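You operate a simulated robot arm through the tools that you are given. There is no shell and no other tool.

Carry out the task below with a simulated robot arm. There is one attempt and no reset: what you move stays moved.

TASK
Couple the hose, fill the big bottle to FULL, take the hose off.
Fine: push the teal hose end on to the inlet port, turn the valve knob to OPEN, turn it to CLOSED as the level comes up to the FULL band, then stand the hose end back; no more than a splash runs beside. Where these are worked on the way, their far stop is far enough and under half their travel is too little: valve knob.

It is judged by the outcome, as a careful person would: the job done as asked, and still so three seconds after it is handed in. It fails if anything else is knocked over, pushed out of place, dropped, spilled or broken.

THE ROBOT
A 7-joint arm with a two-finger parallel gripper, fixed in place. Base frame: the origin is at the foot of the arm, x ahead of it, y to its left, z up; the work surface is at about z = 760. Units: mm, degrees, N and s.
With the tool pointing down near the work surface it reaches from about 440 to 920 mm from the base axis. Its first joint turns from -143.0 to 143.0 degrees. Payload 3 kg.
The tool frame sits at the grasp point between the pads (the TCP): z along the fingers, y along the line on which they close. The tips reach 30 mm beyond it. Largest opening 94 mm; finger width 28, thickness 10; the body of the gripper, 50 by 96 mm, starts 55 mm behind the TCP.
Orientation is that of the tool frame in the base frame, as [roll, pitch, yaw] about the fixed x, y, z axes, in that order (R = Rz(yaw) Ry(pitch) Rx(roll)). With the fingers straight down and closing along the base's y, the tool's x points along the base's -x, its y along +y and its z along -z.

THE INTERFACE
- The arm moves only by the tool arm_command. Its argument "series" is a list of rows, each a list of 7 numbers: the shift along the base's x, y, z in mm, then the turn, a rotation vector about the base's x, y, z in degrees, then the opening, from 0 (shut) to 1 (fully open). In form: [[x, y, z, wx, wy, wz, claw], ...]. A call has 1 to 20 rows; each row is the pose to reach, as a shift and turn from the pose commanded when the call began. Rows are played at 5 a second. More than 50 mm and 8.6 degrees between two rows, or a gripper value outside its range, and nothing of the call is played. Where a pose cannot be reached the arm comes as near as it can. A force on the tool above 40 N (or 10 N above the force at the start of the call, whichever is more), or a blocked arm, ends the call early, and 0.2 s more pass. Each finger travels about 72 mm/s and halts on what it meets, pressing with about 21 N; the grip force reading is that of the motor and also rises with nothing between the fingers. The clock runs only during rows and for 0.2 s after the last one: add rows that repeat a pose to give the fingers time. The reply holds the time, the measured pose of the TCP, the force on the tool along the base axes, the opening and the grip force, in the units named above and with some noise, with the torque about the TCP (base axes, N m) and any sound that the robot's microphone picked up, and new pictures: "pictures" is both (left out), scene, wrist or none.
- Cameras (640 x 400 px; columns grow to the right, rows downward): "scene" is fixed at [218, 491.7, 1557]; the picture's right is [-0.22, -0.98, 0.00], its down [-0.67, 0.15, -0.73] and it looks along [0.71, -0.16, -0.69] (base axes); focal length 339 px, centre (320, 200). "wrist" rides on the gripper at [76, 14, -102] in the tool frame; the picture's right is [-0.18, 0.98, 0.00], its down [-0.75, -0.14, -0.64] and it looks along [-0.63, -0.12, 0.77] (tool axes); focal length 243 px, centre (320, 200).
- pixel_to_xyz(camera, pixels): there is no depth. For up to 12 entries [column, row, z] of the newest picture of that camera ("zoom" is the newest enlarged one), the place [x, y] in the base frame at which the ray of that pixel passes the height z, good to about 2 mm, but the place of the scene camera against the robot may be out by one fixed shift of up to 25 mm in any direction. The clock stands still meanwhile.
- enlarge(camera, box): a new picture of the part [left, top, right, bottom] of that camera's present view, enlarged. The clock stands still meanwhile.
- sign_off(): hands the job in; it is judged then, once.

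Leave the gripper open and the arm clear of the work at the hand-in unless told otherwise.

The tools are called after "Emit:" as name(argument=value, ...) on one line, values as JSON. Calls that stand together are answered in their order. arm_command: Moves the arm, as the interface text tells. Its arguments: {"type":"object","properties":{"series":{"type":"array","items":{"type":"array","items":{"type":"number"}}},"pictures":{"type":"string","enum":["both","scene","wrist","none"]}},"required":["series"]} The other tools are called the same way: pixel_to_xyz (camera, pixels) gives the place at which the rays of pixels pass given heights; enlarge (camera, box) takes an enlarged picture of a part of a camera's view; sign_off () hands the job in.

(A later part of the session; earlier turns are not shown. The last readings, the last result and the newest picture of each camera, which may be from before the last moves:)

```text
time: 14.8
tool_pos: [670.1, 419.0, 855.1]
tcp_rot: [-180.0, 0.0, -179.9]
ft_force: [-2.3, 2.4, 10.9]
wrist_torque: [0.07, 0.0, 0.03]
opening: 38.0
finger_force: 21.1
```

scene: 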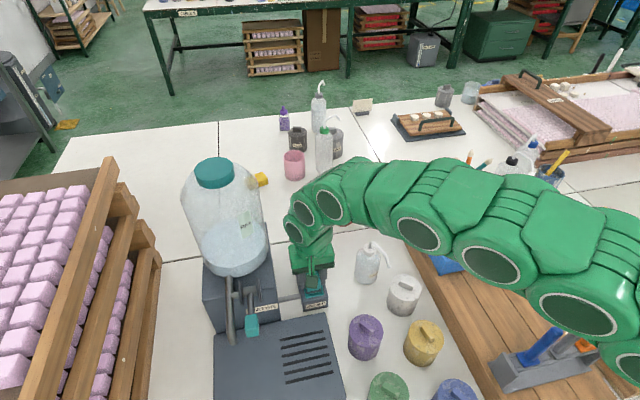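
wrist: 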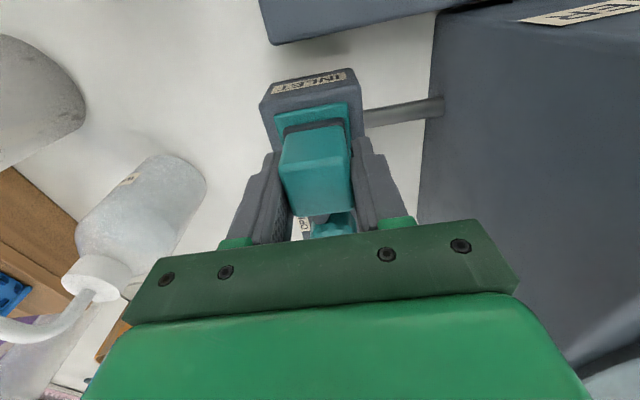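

The force dropped while it went down 3–4 mm, so it was still sliding on. I'll keep pressing in small steps.

Emit:
arm_command(series=[[-0.2, 0, -1.5, 0, 0, 0, 0.2], [-0.2, 0, -3, 0, 0, 0, 0.2], [-0.2, 0, -3, 0, 0, 0, 0.2]], pictures="none")

```text
time: 15.6
tool_pos: [669.5, 418.4, 852.4]
tcp_rot: [180.0, 0.1, 180.0]
ft_force: [0.6, 6.0, 16.5]
wrist_torque: [0.02, -0.08, 0.03]
opening: 37.9
finger_force: 20.7
```

Emit:
arm_command(series=[[0, 0.3, -1.5, 0, 0, 0, 0.2], [0, 0.3, -3, 0, 0, 0, 0.2], [0, 0.3, -3, 0, 0, 0, 0.2]], pictures="both")

Emit:
enlarge(camera="scene", box=[285, 255, 345, 315])

Emit:
enlarge(camera="wrist", box=[250, 60, 380, 215])

```text
time: 16.4
tool_pos: [670.7, 417.6, 847.9]
tcp_rot: [-179.9, -0.1, 180.0]
ft_force: [-2.4, 0.7, 14.9]
wrist_torque: [-0.03, -0.03, -0.03]
opening: 37.8
finger_force: 21.2
```

scene: 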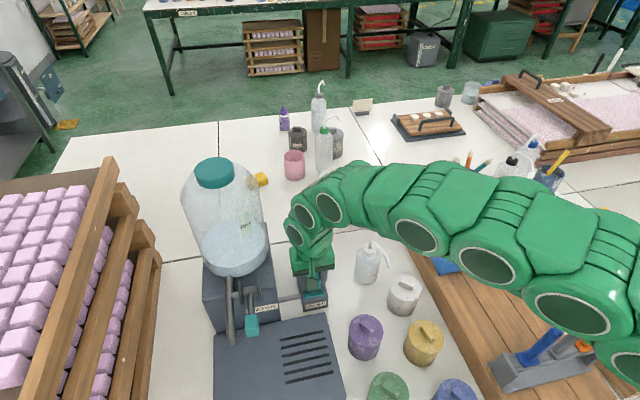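
wrist: 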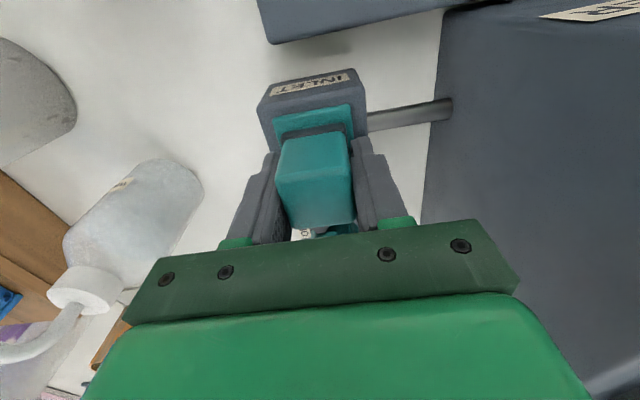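

```text
6.67 times, centred on (315, 285) of scene
```

zoom: 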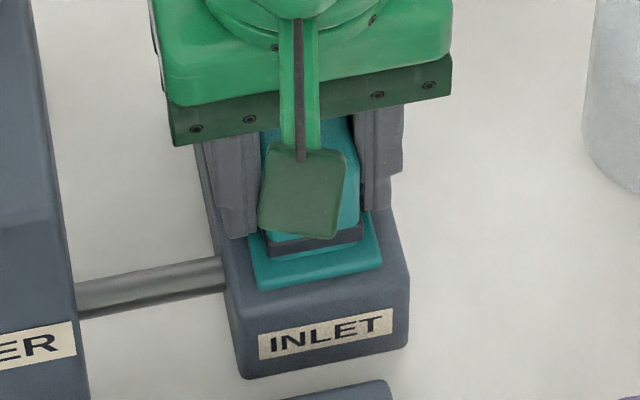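

```text
2.58 times, centred on (315, 138) of wrist
```

zoom: 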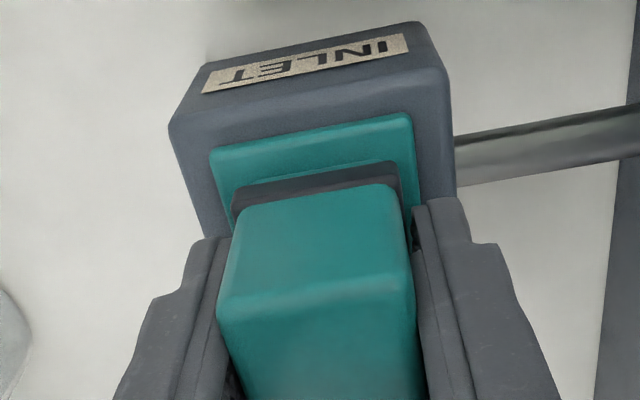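

In the wrist zoom the cube has ridden up in the fingers, while in the scene zoom its collar has not moved. So it was already home at the first contact and the grip was only slipping. I'll release, rise straight up and check the seating.

Emit:
arm_command(series=[[0, 0, 3, 0, 0, 0, 0.2], [0, 0, 3, 0, 0, 0, 0.55], [0, 0, 3, 0, 0, 0, 0.6], [0, 0, 3, 0, 0, 0, 0.6], [0, 0, 25, 0, 0, 0, 0.6], [0, 0, 55, 0, 0, 0, 0.6], [0, 0, 85, 0, 0, 0, 0.6], [0, 0, 85, 0, 0, 0, 0.6]], pictures="both")

Emit:
enlarge(camera="scene", box=[285, 235, 345, 315])

Emit:
enlarge(camera="wrist", box=[250, 60, 410, 215])

```text
time: 18.2
tool_pos: [670.7, 418.5, 933.6]
tcp_rot: [179.9, 0.0, -180.0]
ft_force: [0.4, 0.5, 0.3]
wrist_torque: [-0.02, -0.01, 0.0]
opening: 56.4
finger_force: 0.1
```

scene: 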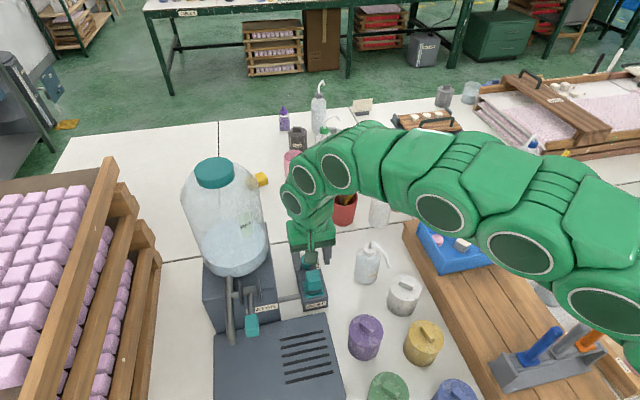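
wrist: 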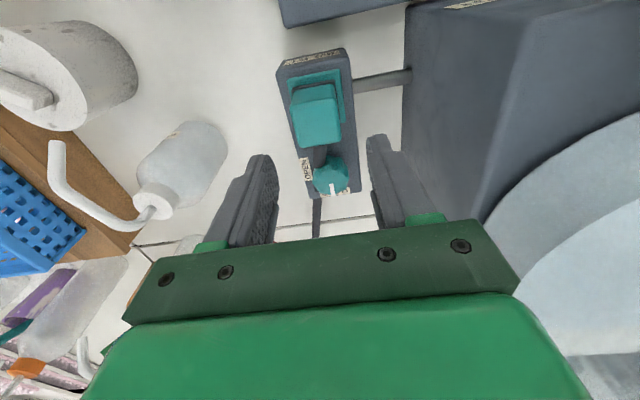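

```text
5.00 times, centred on (315, 275) of scene
```

zoom: 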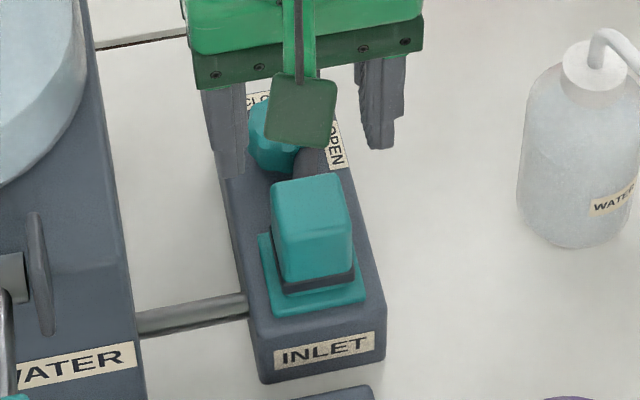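

```text
2.58 times, centred on (330, 138) of wrist
```

zoom: 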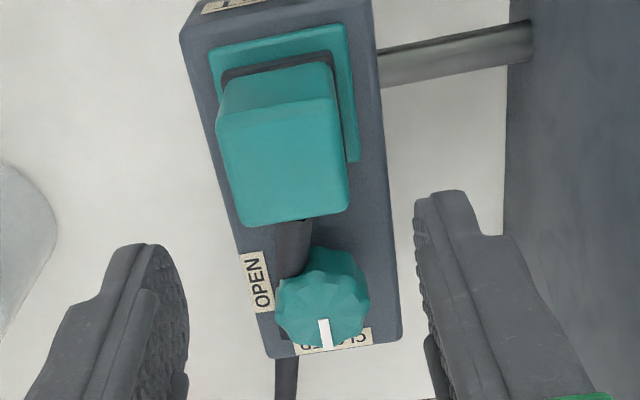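

The hose end stays upright on the port and the hose visually passes beside the knob. I'll measure the cube's top to confirm seating depth, and the knob as well.

Emit:
pixel_to_xyz(camera="zoom", pixels=[[217, 125, 852], [333, 97, 852], [350, 207, 852], [241, 226, 852], [217, 125, 860], [333, 97, 860], [350, 207, 860], [241, 226, 860], [220, 80, 820], [330, 55, 820], [217, 125, 845], [350, 207, 845]])

Emit:
enlarge(camera="wrist", box=[270, 60, 360, 150])

Emit:
enlarge(camera="wrist", box=[290, 135, 370, 205])

```text
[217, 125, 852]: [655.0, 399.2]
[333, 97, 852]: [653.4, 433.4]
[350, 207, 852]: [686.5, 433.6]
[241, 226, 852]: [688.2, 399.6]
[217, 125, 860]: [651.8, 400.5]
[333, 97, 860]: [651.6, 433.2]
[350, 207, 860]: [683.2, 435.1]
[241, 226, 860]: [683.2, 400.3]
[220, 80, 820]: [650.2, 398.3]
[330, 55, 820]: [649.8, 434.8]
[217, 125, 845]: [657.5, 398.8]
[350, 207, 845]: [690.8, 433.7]
```

```text
4.44 times, centred on (315, 105) of wrist
```

zoom: 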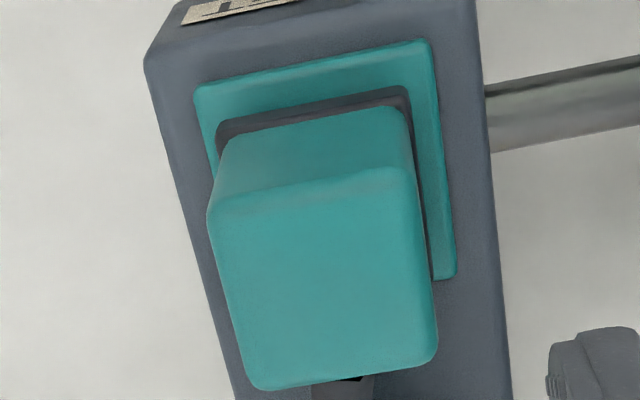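

```text
5.71 times, centred on (330, 170) of wrist
```

zoom: 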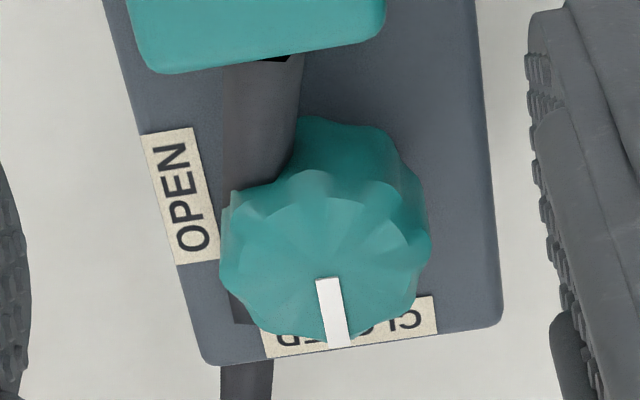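

Emit:
enlarge(camera="scene", box=[295, 262, 335, 302])

```text
10.00 times, centred on (315, 282) of scene
```

zoom: 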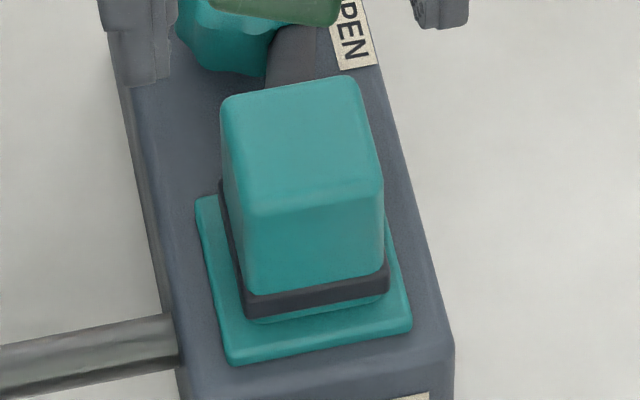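

The collar sits right on the pad all round, which looks seated. To be sure it is pushed home, I'll close the fingers and press lightly on top of the cube, which I expect to touch at TCP z≈887.

Emit:
arm_command(series=[[-0.5, 0, -10, 0, 0, 0, 0.2], [-0.5, 0, -25, 0, 0, 0, 0.0], [-0.5, 0, -37, 0, 0, 0, 0.0], [-0.5, 0, -40, 0, 0, 0, 0.0], [-0.5, 0, -42, 0, 0, 0, 0.0], [-0.5, 0, -44, 0, 0, 0, 0.0]], pictures="none")

```text
time: 19.3
tool_pos: [668.8, 419.0, 898.0]
tcp_rot: [179.9, 0.3, -180.0]
ft_force: [-1.8, -1.5, 9.9]
wrist_torque: [-0.04, 0.16, 0.03]
opening: 0.0
finger_force: 21.0
stopped in row 5: the force on the tool passed its limit at 48 N (the readings are from after the stop); the commanded pose is now the measured one
```

The call stopped early at 48 N with the TCP at 898, about 10 mm higher than I expected for contact. I'll look before doing anything else.

Emit:
enlarge(camera="wrist", box=[230, 60, 430, 235])

Emit:
enlarge(camera="scene", box=[285, 235, 345, 315])

```text
2.29 times, centred on (330, 148) of wrist
```

zoom: 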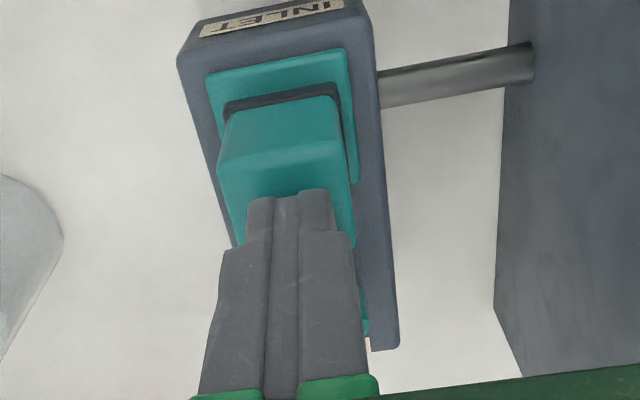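

```text
5.00 times, centred on (315, 275) of scene
```

zoom: 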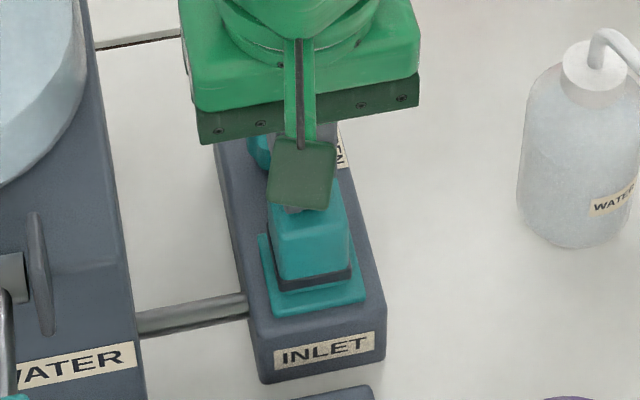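

The cube did not move under the 48 N push, since its collar is in the same pixels, so it is fully home on the port. I'll rise clear, reopen partly and measure the knob.

Emit:
arm_command(series=[[0, 0, 15, 0, 0, 0, 0.0], [0, 0, 40, 0, 0, 0, 0.4], [0, 0, 60, 0, 0, 0, 0.7], [0, 0, 60, 0, 0, 0, 0.7]], pictures="both")

Emit:
enlarge(camera="wrist", box=[270, 50, 370, 200])

Emit:
enlarge(camera="wrist", box=[290, 110, 370, 180])

```text
time: 20.3
tool_pos: [667.9, 419.6, 957.3]
tcp_rot: [179.9, 0.2, 180.0]
ft_force: [0.9, -0.2, -0.2]
wrist_torque: [0.02, 0.04, 0.01]
opening: 65.7
finger_force: 0.1
```

scene: 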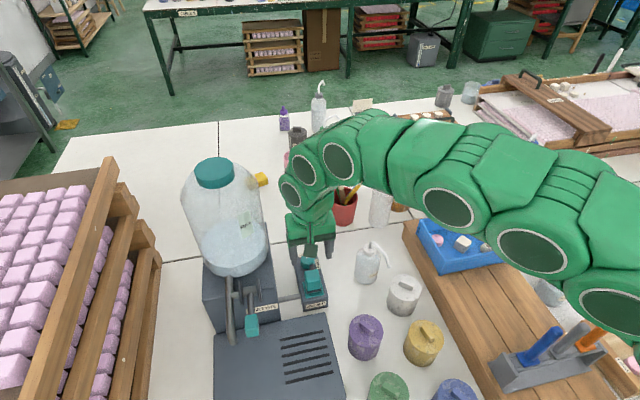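
wrist: 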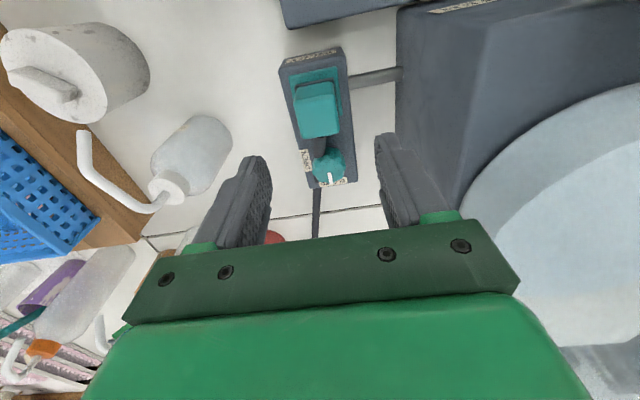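

```text
2.67 times, centred on (320, 125) of wrist
```

zoom: 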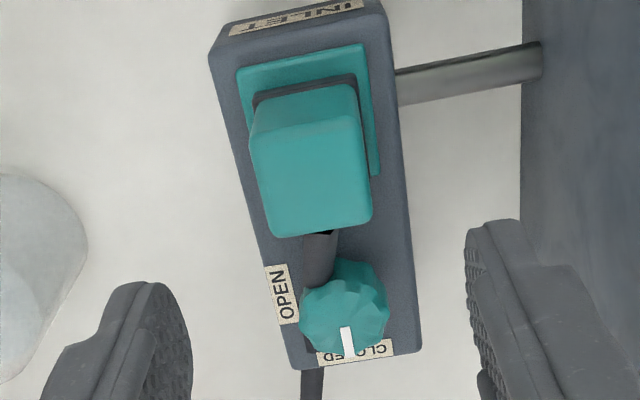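

```text
5.71 times, centred on (330, 145) of wrist
```

zoom: 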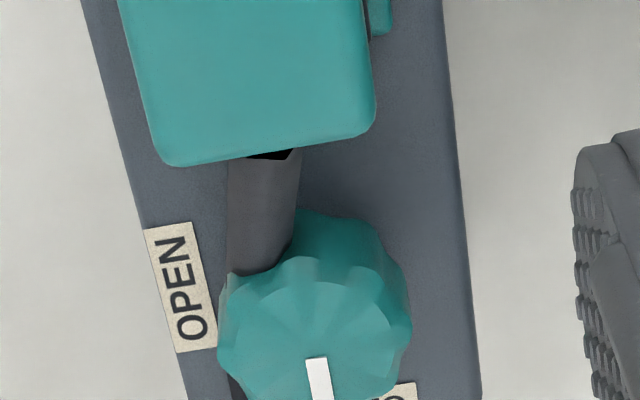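

Emit:
pixel_to_xyz(camera="wrist", pixels=[[329.4, 169.2, 835], [329.4, 169.2, 845], [312.5, 169.2, 840], [346.2, 166.2, 840], [329.4, 155, 840], [329.4, 184.2, 840], [302, 150, 810], [310, 185, 810], [354, 180, 810], [347, 60, 810]])

Emit:
arm_command(series=[[20, 0, 0, 0, 0, 0, 0.7], [50, 0, 0, 0, 0, 0, 0.7], [50, 0, 0, 0, 0, 0, 0.7]], pictures="wrist")

Emit:
enlarge(camera="wrist", box=[280, 60, 370, 150])

```text
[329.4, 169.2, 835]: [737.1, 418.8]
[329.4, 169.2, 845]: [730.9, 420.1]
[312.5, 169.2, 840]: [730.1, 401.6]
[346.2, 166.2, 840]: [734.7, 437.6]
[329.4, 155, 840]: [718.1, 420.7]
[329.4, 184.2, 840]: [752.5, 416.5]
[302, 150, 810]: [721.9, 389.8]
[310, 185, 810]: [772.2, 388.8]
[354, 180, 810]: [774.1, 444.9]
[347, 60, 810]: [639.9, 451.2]
```

```text
time: 21.1
tool_pos: [718.7, 420.6, 956.5]
tcp_rot: [179.8, 0.2, 180.0]
ft_force: [0.4, -0.5, -0.4]
wrist_torque: [0.02, -0.02, -0.01]
opening: 65.8
finger_force: 0.1
```

wrist: 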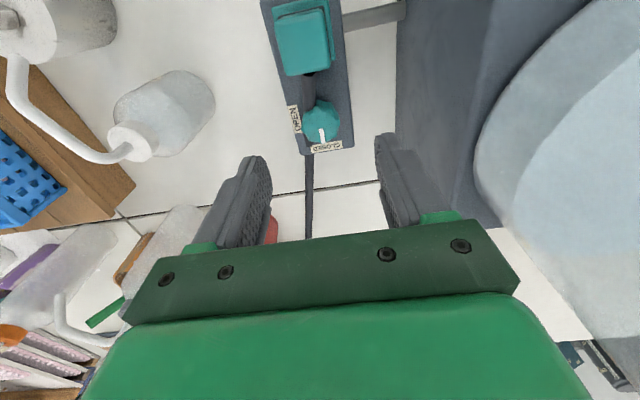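

```text
4.44 times, centred on (325, 105) of wrist
```

zoom: 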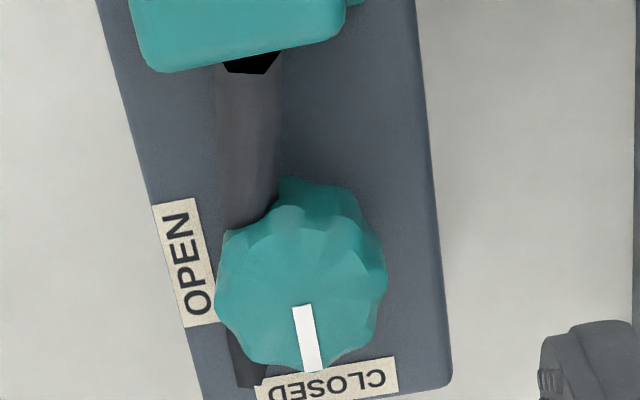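

Emit:
pixel_to_xyz(camera="zoom", pixels=[[302, 288, 835], [302, 288, 845], [217, 285, 840], [387, 272, 840], [300, 206, 840], [305, 370, 840], [155, 205, 810], [205, 400, 810], [450, 385, 810], [302, 306, 840], [312, 370, 840], [420, 20, 810]])

```text
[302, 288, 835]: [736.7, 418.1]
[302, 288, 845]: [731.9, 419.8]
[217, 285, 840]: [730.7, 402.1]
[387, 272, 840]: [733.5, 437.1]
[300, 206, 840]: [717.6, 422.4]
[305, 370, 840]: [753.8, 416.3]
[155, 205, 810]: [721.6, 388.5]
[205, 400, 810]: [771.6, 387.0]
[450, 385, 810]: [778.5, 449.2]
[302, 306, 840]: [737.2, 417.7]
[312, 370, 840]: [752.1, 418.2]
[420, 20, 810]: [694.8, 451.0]
```

The knob is at about (735,419), about 36 mm across, with its top at z≈838. CLOSED points to +x and OPEN is on the −y side, so opening is −90° about z seen from above. I'll pre-rotate the wrist +90° up here, with the camera towards −y and away from the bottle, so that opening brings it back to 0°.

Emit:
arm_command(series=[[4, 0, 0, 0, 0, 8, 0.55], [8, 0, 0, 0, 0, 16, 0.55], [12, -0.3, 0, 0, 0, 24, 0.55], [16.5, -0.7, 0, 0, 0, 32, 0.55], [16.5, -0.7, 0, 0, 0, 40, 0.55], [16.5, -0.7, 0, 0, 0, 48, 0.55], [16.5, -0.7, 0, 0, 0, 56, 0.55], [16.5, -0.7, 0, 0, 0, 64, 0.55], [16.5, -0.7, 0, 0, 0, 72, 0.55], [16.5, -0.7, 0, 0, 0, 80, 0.55], [16.5, -0.7, 0, 0, 0, 88, 0.55], [16.5, -0.7, 0, 0, 0, 90, 0.55], [16.5, -0.7, 0, 0, 0, 90, 0.55]], pictures="both")

```text
time: 23.9
tool_pos: [735.8, 417.7, 956.5]
tcp_rot: [179.9, 0.1, -90.0]
ft_force: [0.6, -0.4, 0.6]
wrist_torque: [-0.01, -0.02, -0.04]
opening: 51.9
finger_force: 0.0
```

scene: 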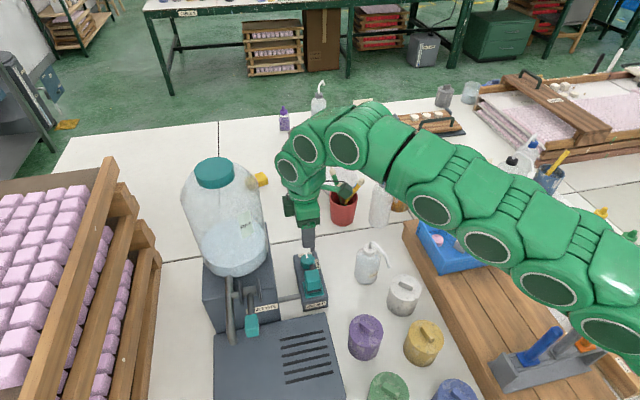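
wrist: 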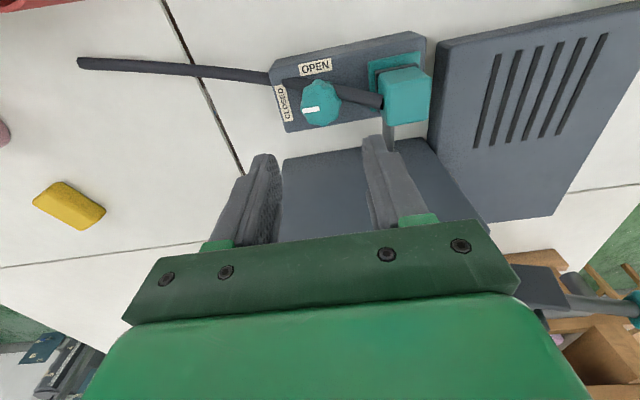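

Rotation worked, with yaw now −90°. The knob at (322,103) shows its pointer at CLOSED, and the hose passes through the block's edge, so it is only drawn. I'll measure the knob from this view.

Emit:
enlarge(camera="wrist", box=[265, 45, 385, 145])

```text
4.00 times, centred on (325, 95) of wrist
```

zoom: 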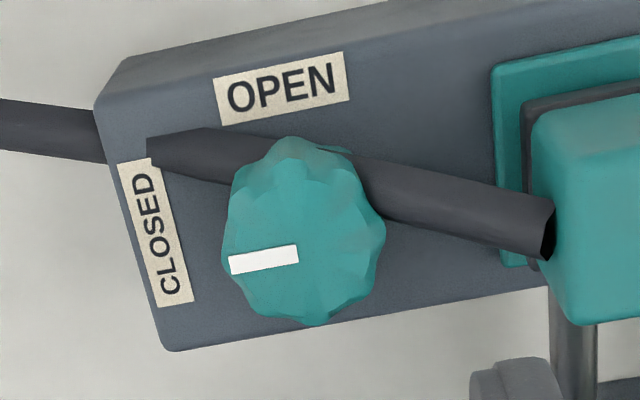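

Emit:
pixel_to_xyz(camera="zoom", pixels=[[303, 248, 838], [223, 262, 838], [385, 240, 838], [305, 170, 838], [312, 325, 838], [232, 265, 838], [299, 253, 838], [303, 248, 845]])

```text
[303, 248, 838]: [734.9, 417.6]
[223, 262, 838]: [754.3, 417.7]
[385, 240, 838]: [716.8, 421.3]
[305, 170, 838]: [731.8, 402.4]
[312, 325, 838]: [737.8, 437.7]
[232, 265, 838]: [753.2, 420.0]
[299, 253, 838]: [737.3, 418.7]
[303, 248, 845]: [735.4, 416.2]
```

The knob centre is (735.3,419.5) and the TCP is right above it. I'll descend with the fingers straddling the knob along x to TCP z≈847, so the tips are at ≈817, above the block top at 810.

Emit:
arm_command(series=[[0.2, 0.3, -30, 0, 0, 0, 0.55], [0.2, 0.3, -60, 0, 0, 0, 0.55], [0.2, 0.3, -80, 0, 0, 0, 0.55], [0.2, 0.3, -80, 0, 0, 0, 0.55]], pictures="both")

Emit:
enlarge(camera="wrist", box=[250, 60, 420, 200])

```text
time: 24.9
tool_pos: [737.6, 419.8, 878.9]
tcp_rot: [179.9, 0.3, -89.9]
ft_force: [0.8, 0.0, 0.1]
wrist_torque: [0.02, 0.0, 0.01]
opening: 51.7
finger_force: 0.0
```

scene: 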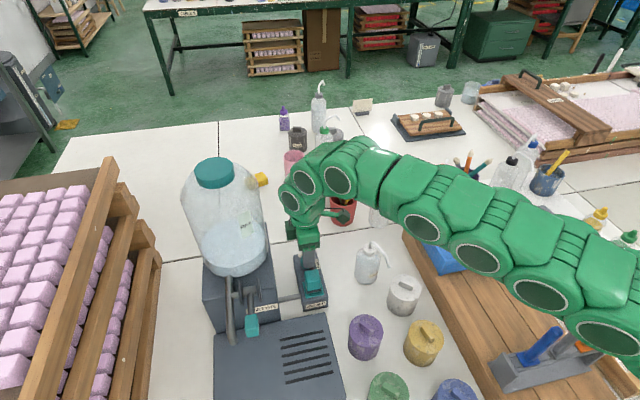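
wrist: 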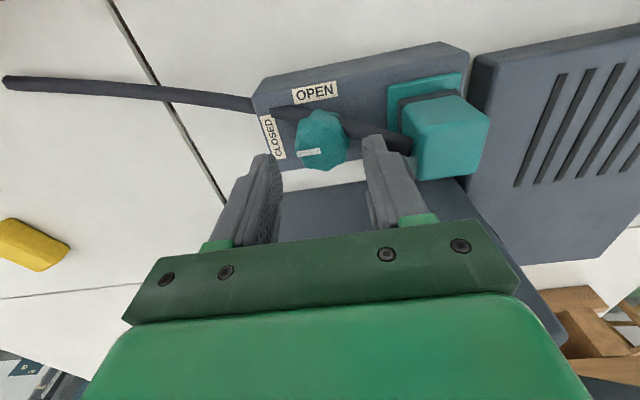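

```text
2.86 times, centred on (335, 130) of wrist
```

zoom: 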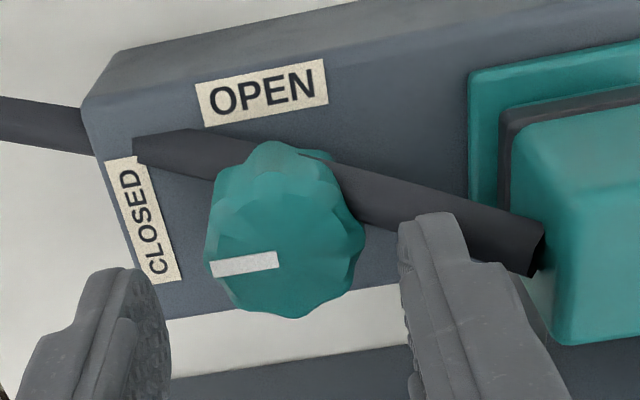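

The knob is centred between the fingers and there is a gap to the hose end. I'll descend the last 31 mm and then close on the knob.

Emit:
arm_command(series=[[0, 0, -12, 0, 0, 0, 0.55], [0, 0, -22, 0, 0, 0, 0.55], [0, 0, -31, 0, 0, 0, 0.55], [0, 0, -31, 0, 0, 0, 0.55]], pictures="wrist")

Emit:
enlarge(camera="wrist", box=[250, 70, 420, 210])

```text
time: 25.9
tool_pos: [738.7, 418.4, 844.5]
tcp_rot: [179.9, 0.2, -90.0]
ft_force: [0.3, 0.3, -0.2]
wrist_torque: [0.02, 0.04, -0.03]
opening: 51.7
finger_force: 0.0
```

wrist: 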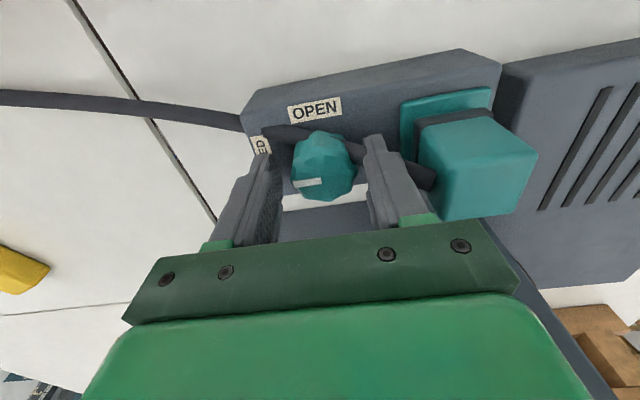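

```text
2.86 times, centred on (335, 140) of wrist
```

zoom: 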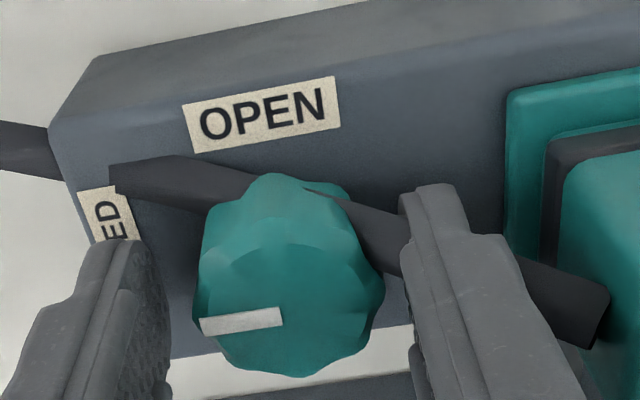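

Emit:
arm_command(series=[[0, 0, 0, 0, 0, 0, 0.42], [0, 0, 0, 0, 0, 0, 0.34], [0, 0, 0, 0, 0, 0, 0.3], [0, 0, 0, 0, 0, 0, 0.3]], pictures="both")

Emit:
enlarge(camera="scene", box=[170, 140, 330, 300])

```text
time: 26.9
tool_pos: [736.6, 420.6, 846.1]
tcp_rot: [179.8, 0.2, -90.0]
ft_force: [-18.5, -0.4, 2.2]
wrist_torque: [-0.22, 0.12, -0.02]
opening: 38.8
finger_force: 9.7
```

scene: 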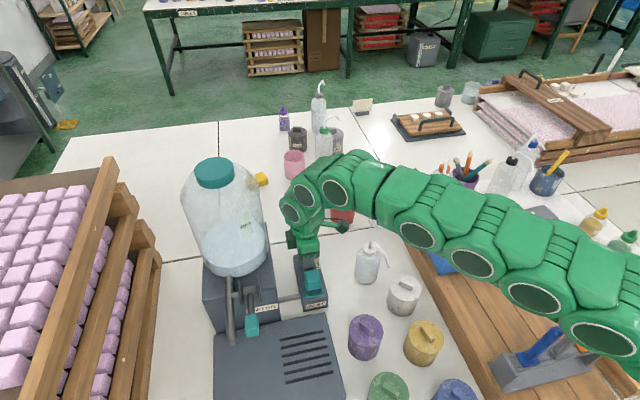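
wrist: 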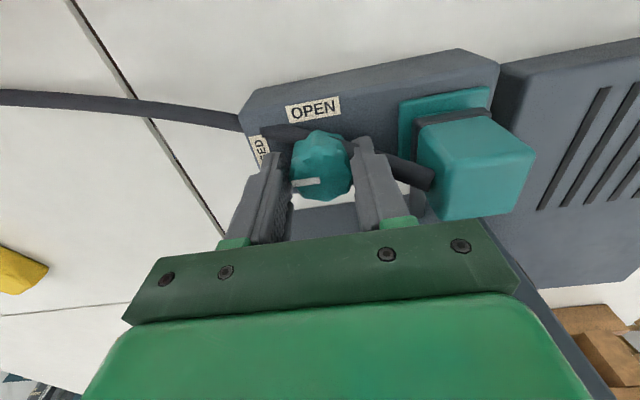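

```text
2.50 times, centred on (250, 220) of scene
```

zoom: 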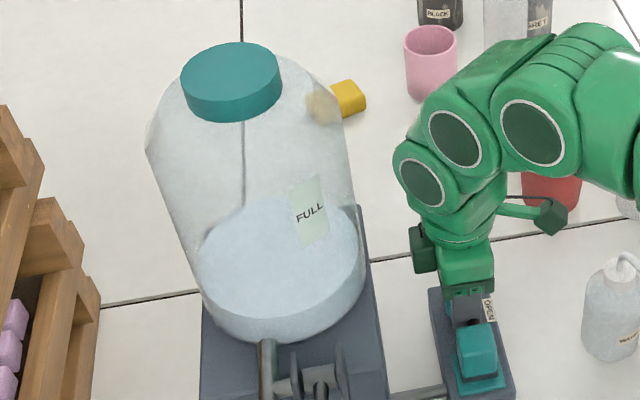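

The grip is on the knob but it pushes the tool 18.5 N in −x, so the TCP is about 2.5 mm too far in +x. I'll recentre.

Emit:
arm_command(series=[[-1.5, 0, 0, 0, 0, 0, 0.3], [-2.5, 0, 0, 0, 0, 0, 0.3], [-2.5, 0, 0, 0, 0, 0, 0.3]], pictures="none")

```text
time: 27.7
tool_pos: [735.5, 419.1, 845.7]
tcp_rot: [180.0, 0.2, -90.0]
ft_force: [-6.2, -2.1, -3.6]
wrist_torque: [-0.48, -0.61, 0.0]
opening: 35.6
finger_force: 45.3
```

Emit:
arm_command(series=[[-0.8, -0.2, 0, 0, 0, 0, 0.3], [-0.8, -0.2, 0, 0, 0, 0, 0.3]], pictures="none")

```text
time: 28.3
tool_pos: [734.7, 419.1, 845.3]
tcp_rot: [179.9, 0.1, -90.0]
ft_force: [10.5, 3.1, -14.9]
wrist_torque: [-0.58, -0.77, 0.05]
opening: 35.8
finger_force: 45.1
```

Emit:
arm_command(series=[[0.4, 0.1, 0, 0, 0, 0, 0.3], [0.4, 0.1, 0, 0, 0, 0, 0.3]], pictures="wrist")

Emit:
enlarge(camera="wrist", box=[250, 70, 420, 210])

```text
time: 28.9
tool_pos: [734.6, 419.5, 845.2]
tcp_rot: [179.9, 0.2, -89.9]
ft_force: [22.3, 3.9, -19.2]
wrist_torque: [0.21, -0.73, 0.02]
opening: 35.8
finger_force: 45.2
```

wrist: 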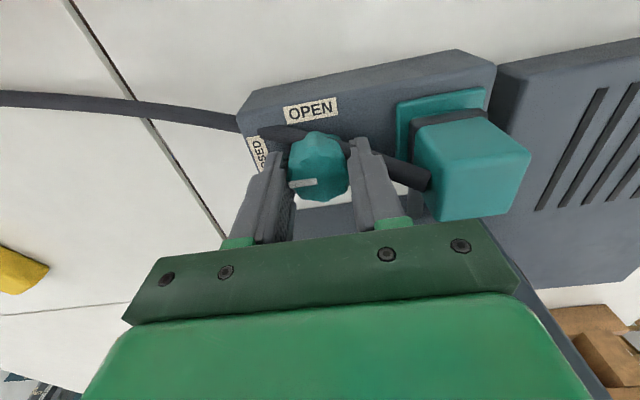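

```text
2.86 times, centred on (335, 140) of wrist
```

zoom: 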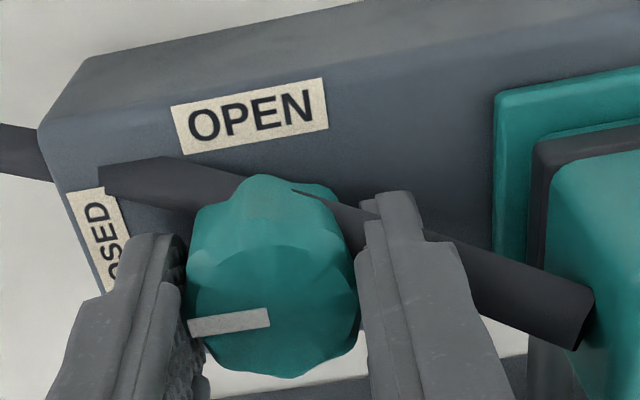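

The forces are wandering because the grip was built up off-centre. I'll open, let it settle and re-close, now centred at x≈735.

Emit:
arm_command(series=[[0.2, 0, 0, 0, 0, 0, 0.5], [0.2, 0, 0, 0, 0, 0, 0.5], [0.2, 0, 0, 0, 0, 0, 0.5]], pictures="wrist")

Emit:
enlarge(camera="wrist", box=[250, 70, 420, 210])

```text
time: 29.7
tool_pos: [734.7, 419.1, 845.8]
tcp_rot: [179.9, 0.2, -90.0]
ft_force: [-0.9, 0.8, -0.1]
wrist_torque: [0.0, -0.01, 0.0]
opening: 46.9
finger_force: 0.1
```

wrist: 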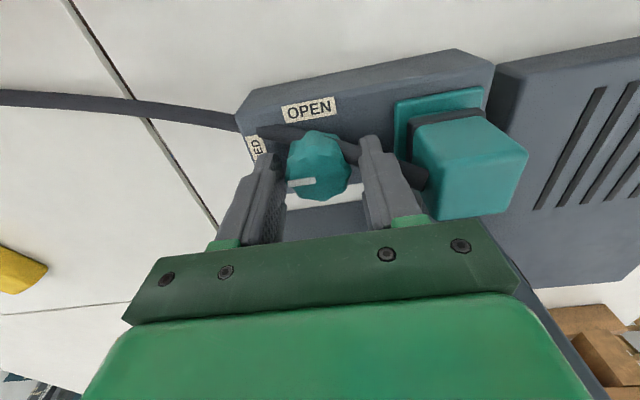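

```text
2.86 times, centred on (335, 140) of wrist
```

zoom: 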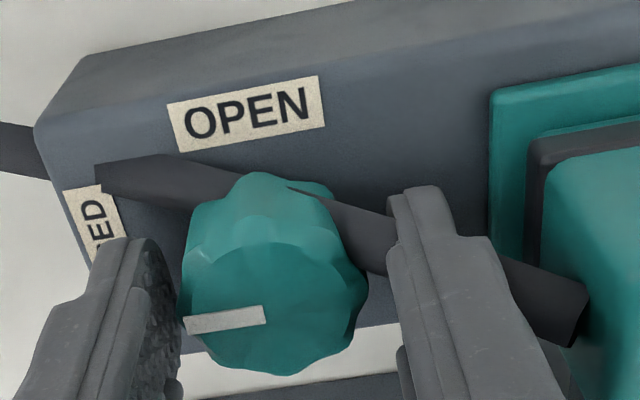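

Comparing the finger edges in the zoom (180 and 400) with the knob (182–367), I overshot. The centred spot is about 1.4 mm back in +x. I'll shift there and re-close.

Emit:
arm_command(series=[[1.4, 0, 0, 0, 0, 0, 0.5], [1.4, 0, 0, 0, 0, 0, 0.42], [1.4, 0, 0, 0, 0, 0, 0.36], [1.4, 0, 0, 0, 0, 0, 0.36], [1.4, 0, 0, 0, 0, 0, 0.36]], pictures="none")

```text
time: 30.9
tool_pos: [734.1, 419.1, 847.2]
tcp_rot: [179.9, 0.3, -89.9]
ft_force: [4.9, 3.0, -2.1]
wrist_torque: [0.15, -0.6, -0.02]
opening: 35.7
finger_force: 44.5
```

The grip is good at 35.7 mm with low side forces. The bottle's water now stands well below the FULL tag, the waterline being about 60 zoom pixels under the tag's foot. I'll turn the knob towards OPEN (−z), half way first, watching torque and leaks.

Emit:
arm_command(series=[[0, 0, 0, 0, 0, -8, 0.36], [0, 0, 0, 0, 0, -16, 0.36], [0, 0, 0, 0, 0, -24, 0.36], [0, 0, 0, 0, 0, -32, 0.36], [0, 0, 0, 0, 0, -40, 0.36]], pictures="both")

Emit:
enlarge(camera="scene", box=[170, 140, 330, 320])

```text
time: 32.1
tool_pos: [735.9, 418.5, 846.4]
tcp_rot: [179.9, 0.3, -130.2]
ft_force: [26.5, 13.3, -3.2]
wrist_torque: [0.66, -0.71, 0.04]
opening: 35.7
finger_force: 45.2
```

scene: 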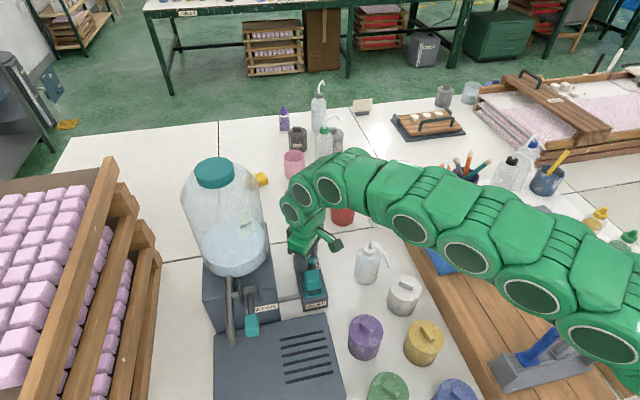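
wrist: 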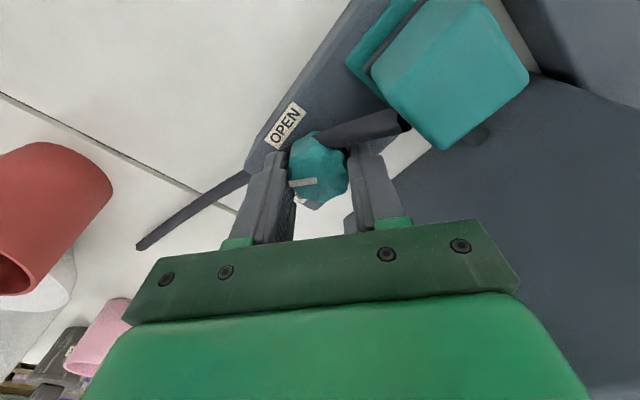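

```text
2.22 times, centred on (250, 230) of scene
```

zoom: 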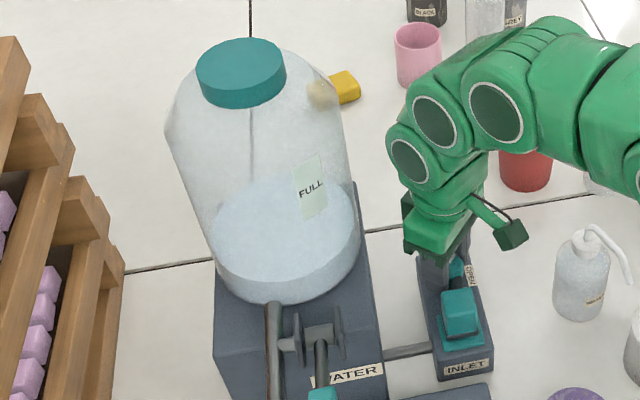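

The water level hasn't changed visibly yet and I see no leak. The side force has grown (26, 13 N) because the TCP isn't exactly on the knob axis. I'll relieve it with a small shift and see.

Emit:
arm_command(series=[[1.5, 0.8, 0, 0, 0, 0, 0.36], [2, 1, 0, 0, 0, 0, 0.36]], pictures="scene")

Emit:
enlarge(camera="scene", box=[170, 140, 330, 320])

```text
time: 32.7
tool_pos: [737.1, 418.7, 846.0]
tcp_rot: [179.8, 0.0, -130.0]
ft_force: [-18.1, -21.6, 24.5]
wrist_torque: [-1.03, 0.52, -0.02]
opening: 35.7
finger_force: 45.1
```

scene: 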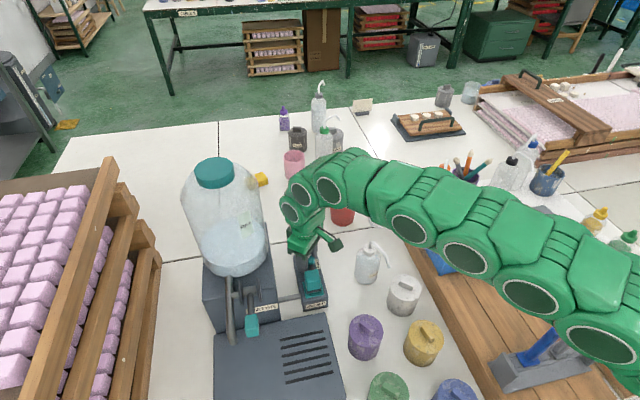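

```text
2.22 times, centred on (250, 230) of scene
```

zoom: 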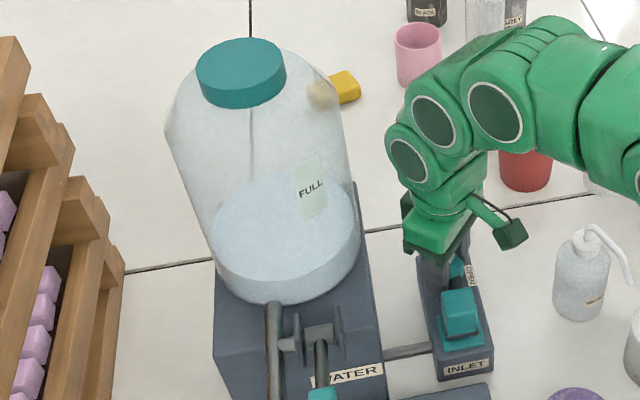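

The contact is much stiffer than I thought, about 25–35 N/mm. I'll correct by (−0.8,−0.6) and continue turning to about −88° along an arc about the knob's true axis.

Emit:
arm_command(series=[[-0.8, -0.6, 0, 0, 0, 0, 0.36], [-0.6, -0.65, 0, 0, 0, -8, 0.36], [-0.35, -0.7, 0, 0, 0, -16, 0.36], [-0.12, -0.8, 0, 0, 0, -24, 0.36], [0.09, -0.92, 0, 0, 0, -32, 0.36]], pictures="scene")

Emit:
enlarge(camera="scene", box=[170, 140, 330, 320])

```text
time: 33.9
tool_pos: [736.0, 418.1, 846.6]
tcp_rot: [179.9, 0.1, -162.0]
ft_force: [-10.8, -24.3, -7.1]
wrist_torque: [-0.37, -0.03, 0.06]
opening: 35.7
finger_force: 45.0
```

scene: 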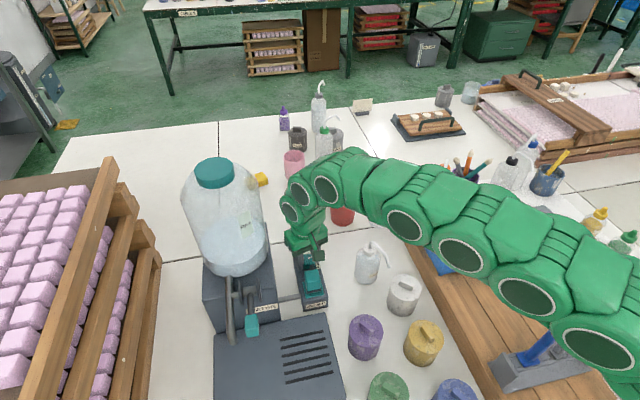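

```text
2.22 times, centred on (250, 230) of scene
```

zoom: 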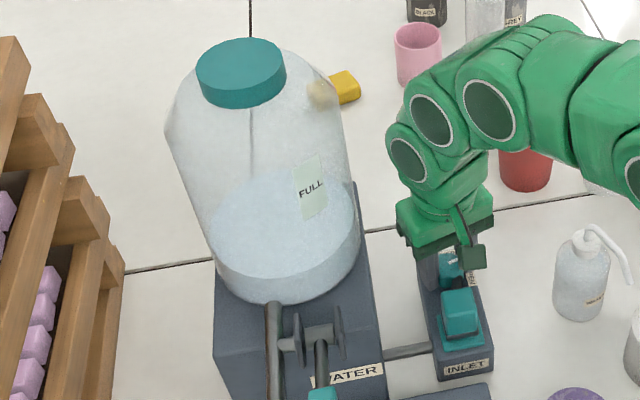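

The pointer has turned and the water surface is rising slowly, its back edge going from zoom row 178 to 170. I'll finish turning the last 16° to OPEN with force relief.

Emit:
arm_command(series=[[-0.3, -0.7, 0, 0, 0, 0, 0.36], [-0.15, -0.85, 0, 0, 0, -8, 0.36], [0.05, -1.0, 0, 0, 0, -16, 0.36]], pictures="both")

Emit:
enlarge(camera="scene", box=[170, 170, 290, 320])

Emit:
enlarge(camera="scene", box=[280, 230, 345, 315])

```text
time: 34.7
tool_pos: [737.7, 417.8, 845.4]
tcp_rot: [179.9, 0.1, -178.0]
ft_force: [-21.9, -24.1, 0.4]
wrist_torque: [-0.52, 0.98, 0.16]
opening: 35.6
finger_force: 44.9
```

scene: 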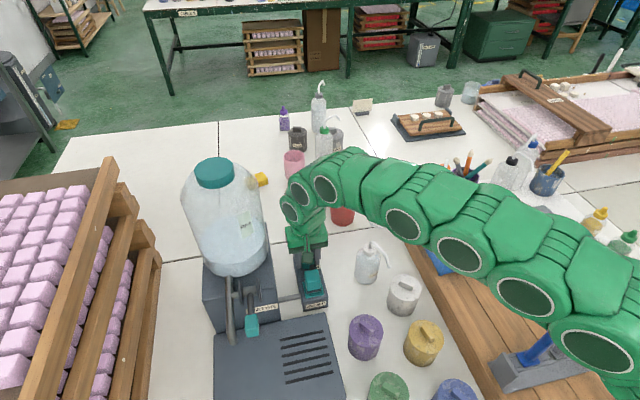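
wrist: 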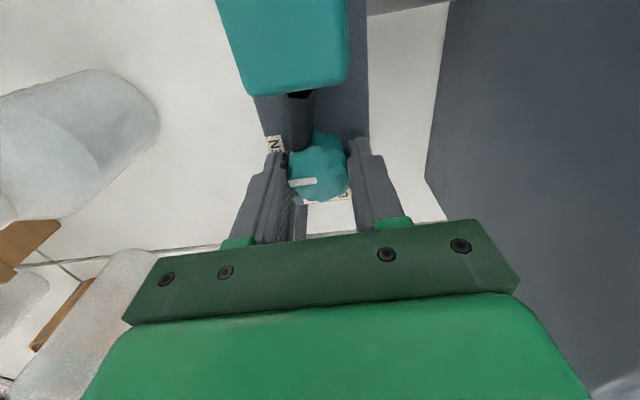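

```text
2.67 times, centred on (230, 245) of scene
```

zoom: 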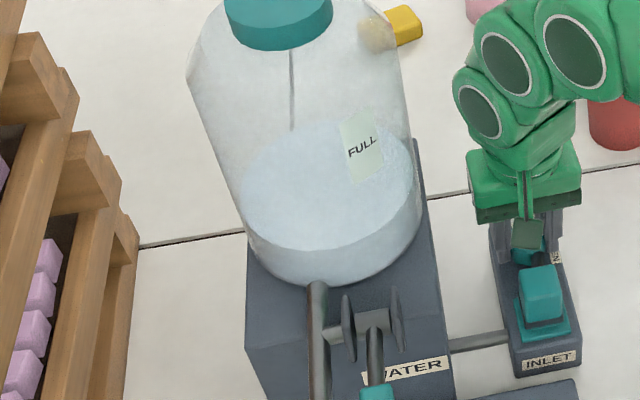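

```text
4.71 times, centred on (312, 272) of scene
```

zoom: 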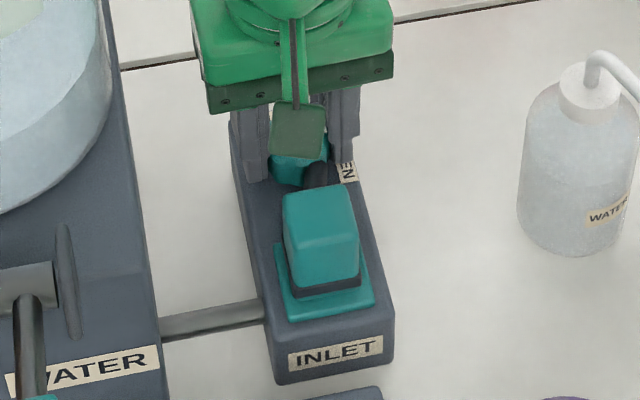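

The pointer now points to −y at OPEN, the hose end sits firm with no leak visible, and the level is rising about 2 px/s. I'll relieve the side load and keep watching. Relative to the waterline at zoom row ~243, the tag's foot is at about row 180.

Emit:
arm_command(series=[[-0.4, -0.4, 0, 0, 0, 0, 0.36], [-0.7, -0.8, 0, 0, 0, 0, 0.36], [-0.7, -0.8, 0, 0, 0, 0, 0.36], [-0.7, -0.8, 0, 0, 0, 0, 0.36]], pictures="scene")

Emit:
enlarge(camera="scene", box=[180, 190, 280, 290])

```text
time: 35.7
tool_pos: [736.3, 417.8, 845.9]
tcp_rot: [179.9, 0.2, -178.0]
ft_force: [-15.8, -8.5, -5.6]
wrist_torque: [-0.21, -0.09, 0.0]
opening: 35.9
finger_force: 44.9
```

scene: 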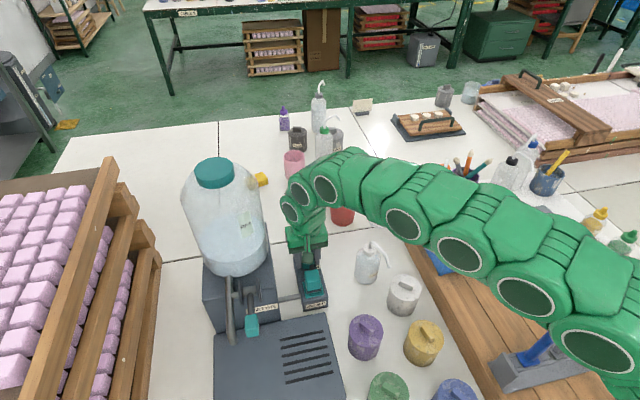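

```text
4.00 times, centred on (230, 240) of scene
```

zoom: 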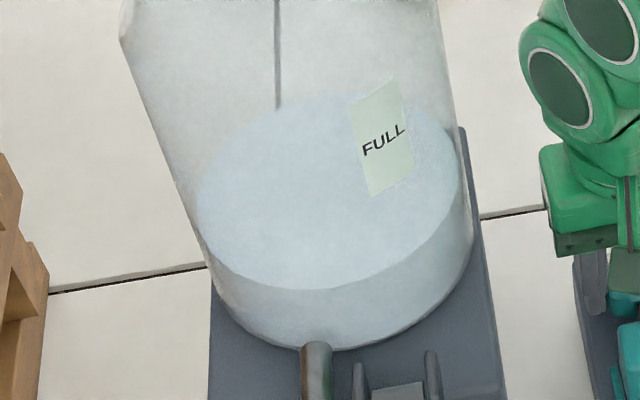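

In this view the front waterline crosses the tag's column (zoom col ~392) at row ~268. The FULL tag, on the front wall, spans rows ~188 to ~91 there. I'll hold open 1.6 s more, with slight relief, to measure the rise rate.

Emit:
arm_command(series=[[-0.4, -0.2, 0, 0, 0, 0, 0.36], [-0.4, -0.2, 0, 0, 0, 0, 0.36], [-0.4, -0.2, 0, 0, 0, 0, 0.36], [-0.4, -0.2, 0, 0, 0, 0, 0.36], [-0.4, -0.2, 0, 0, 0, 0, 0.36], [-0.4, -0.2, 0, 0, 0, 0, 0.36], [-0.4, -0.2, 0, 0, 0, 0, 0.36]], pictures="scene")

Emit:
enlarge(camera="scene", box=[180, 190, 280, 290])

```text
time: 37.3
tool_pos: [736.1, 419.0, 845.0]
tcp_rot: [179.8, 0.3, -178.0]
ft_force: [15.6, 14.1, -7.2]
wrist_torque: [0.01, -0.7, 0.0]
opening: 35.5
finger_force: 45.1
```

scene: 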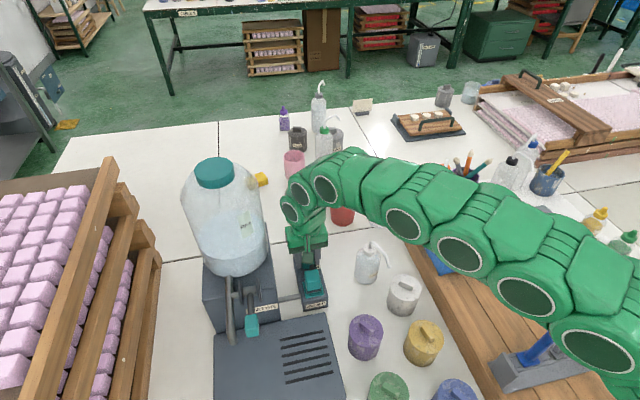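

```text
4.00 times, centred on (230, 240) of scene
```

zoom: 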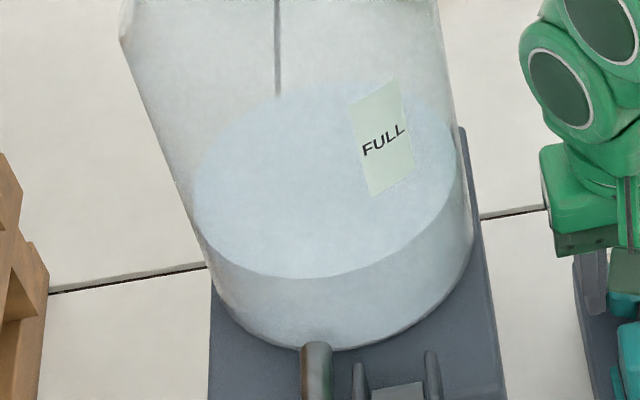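

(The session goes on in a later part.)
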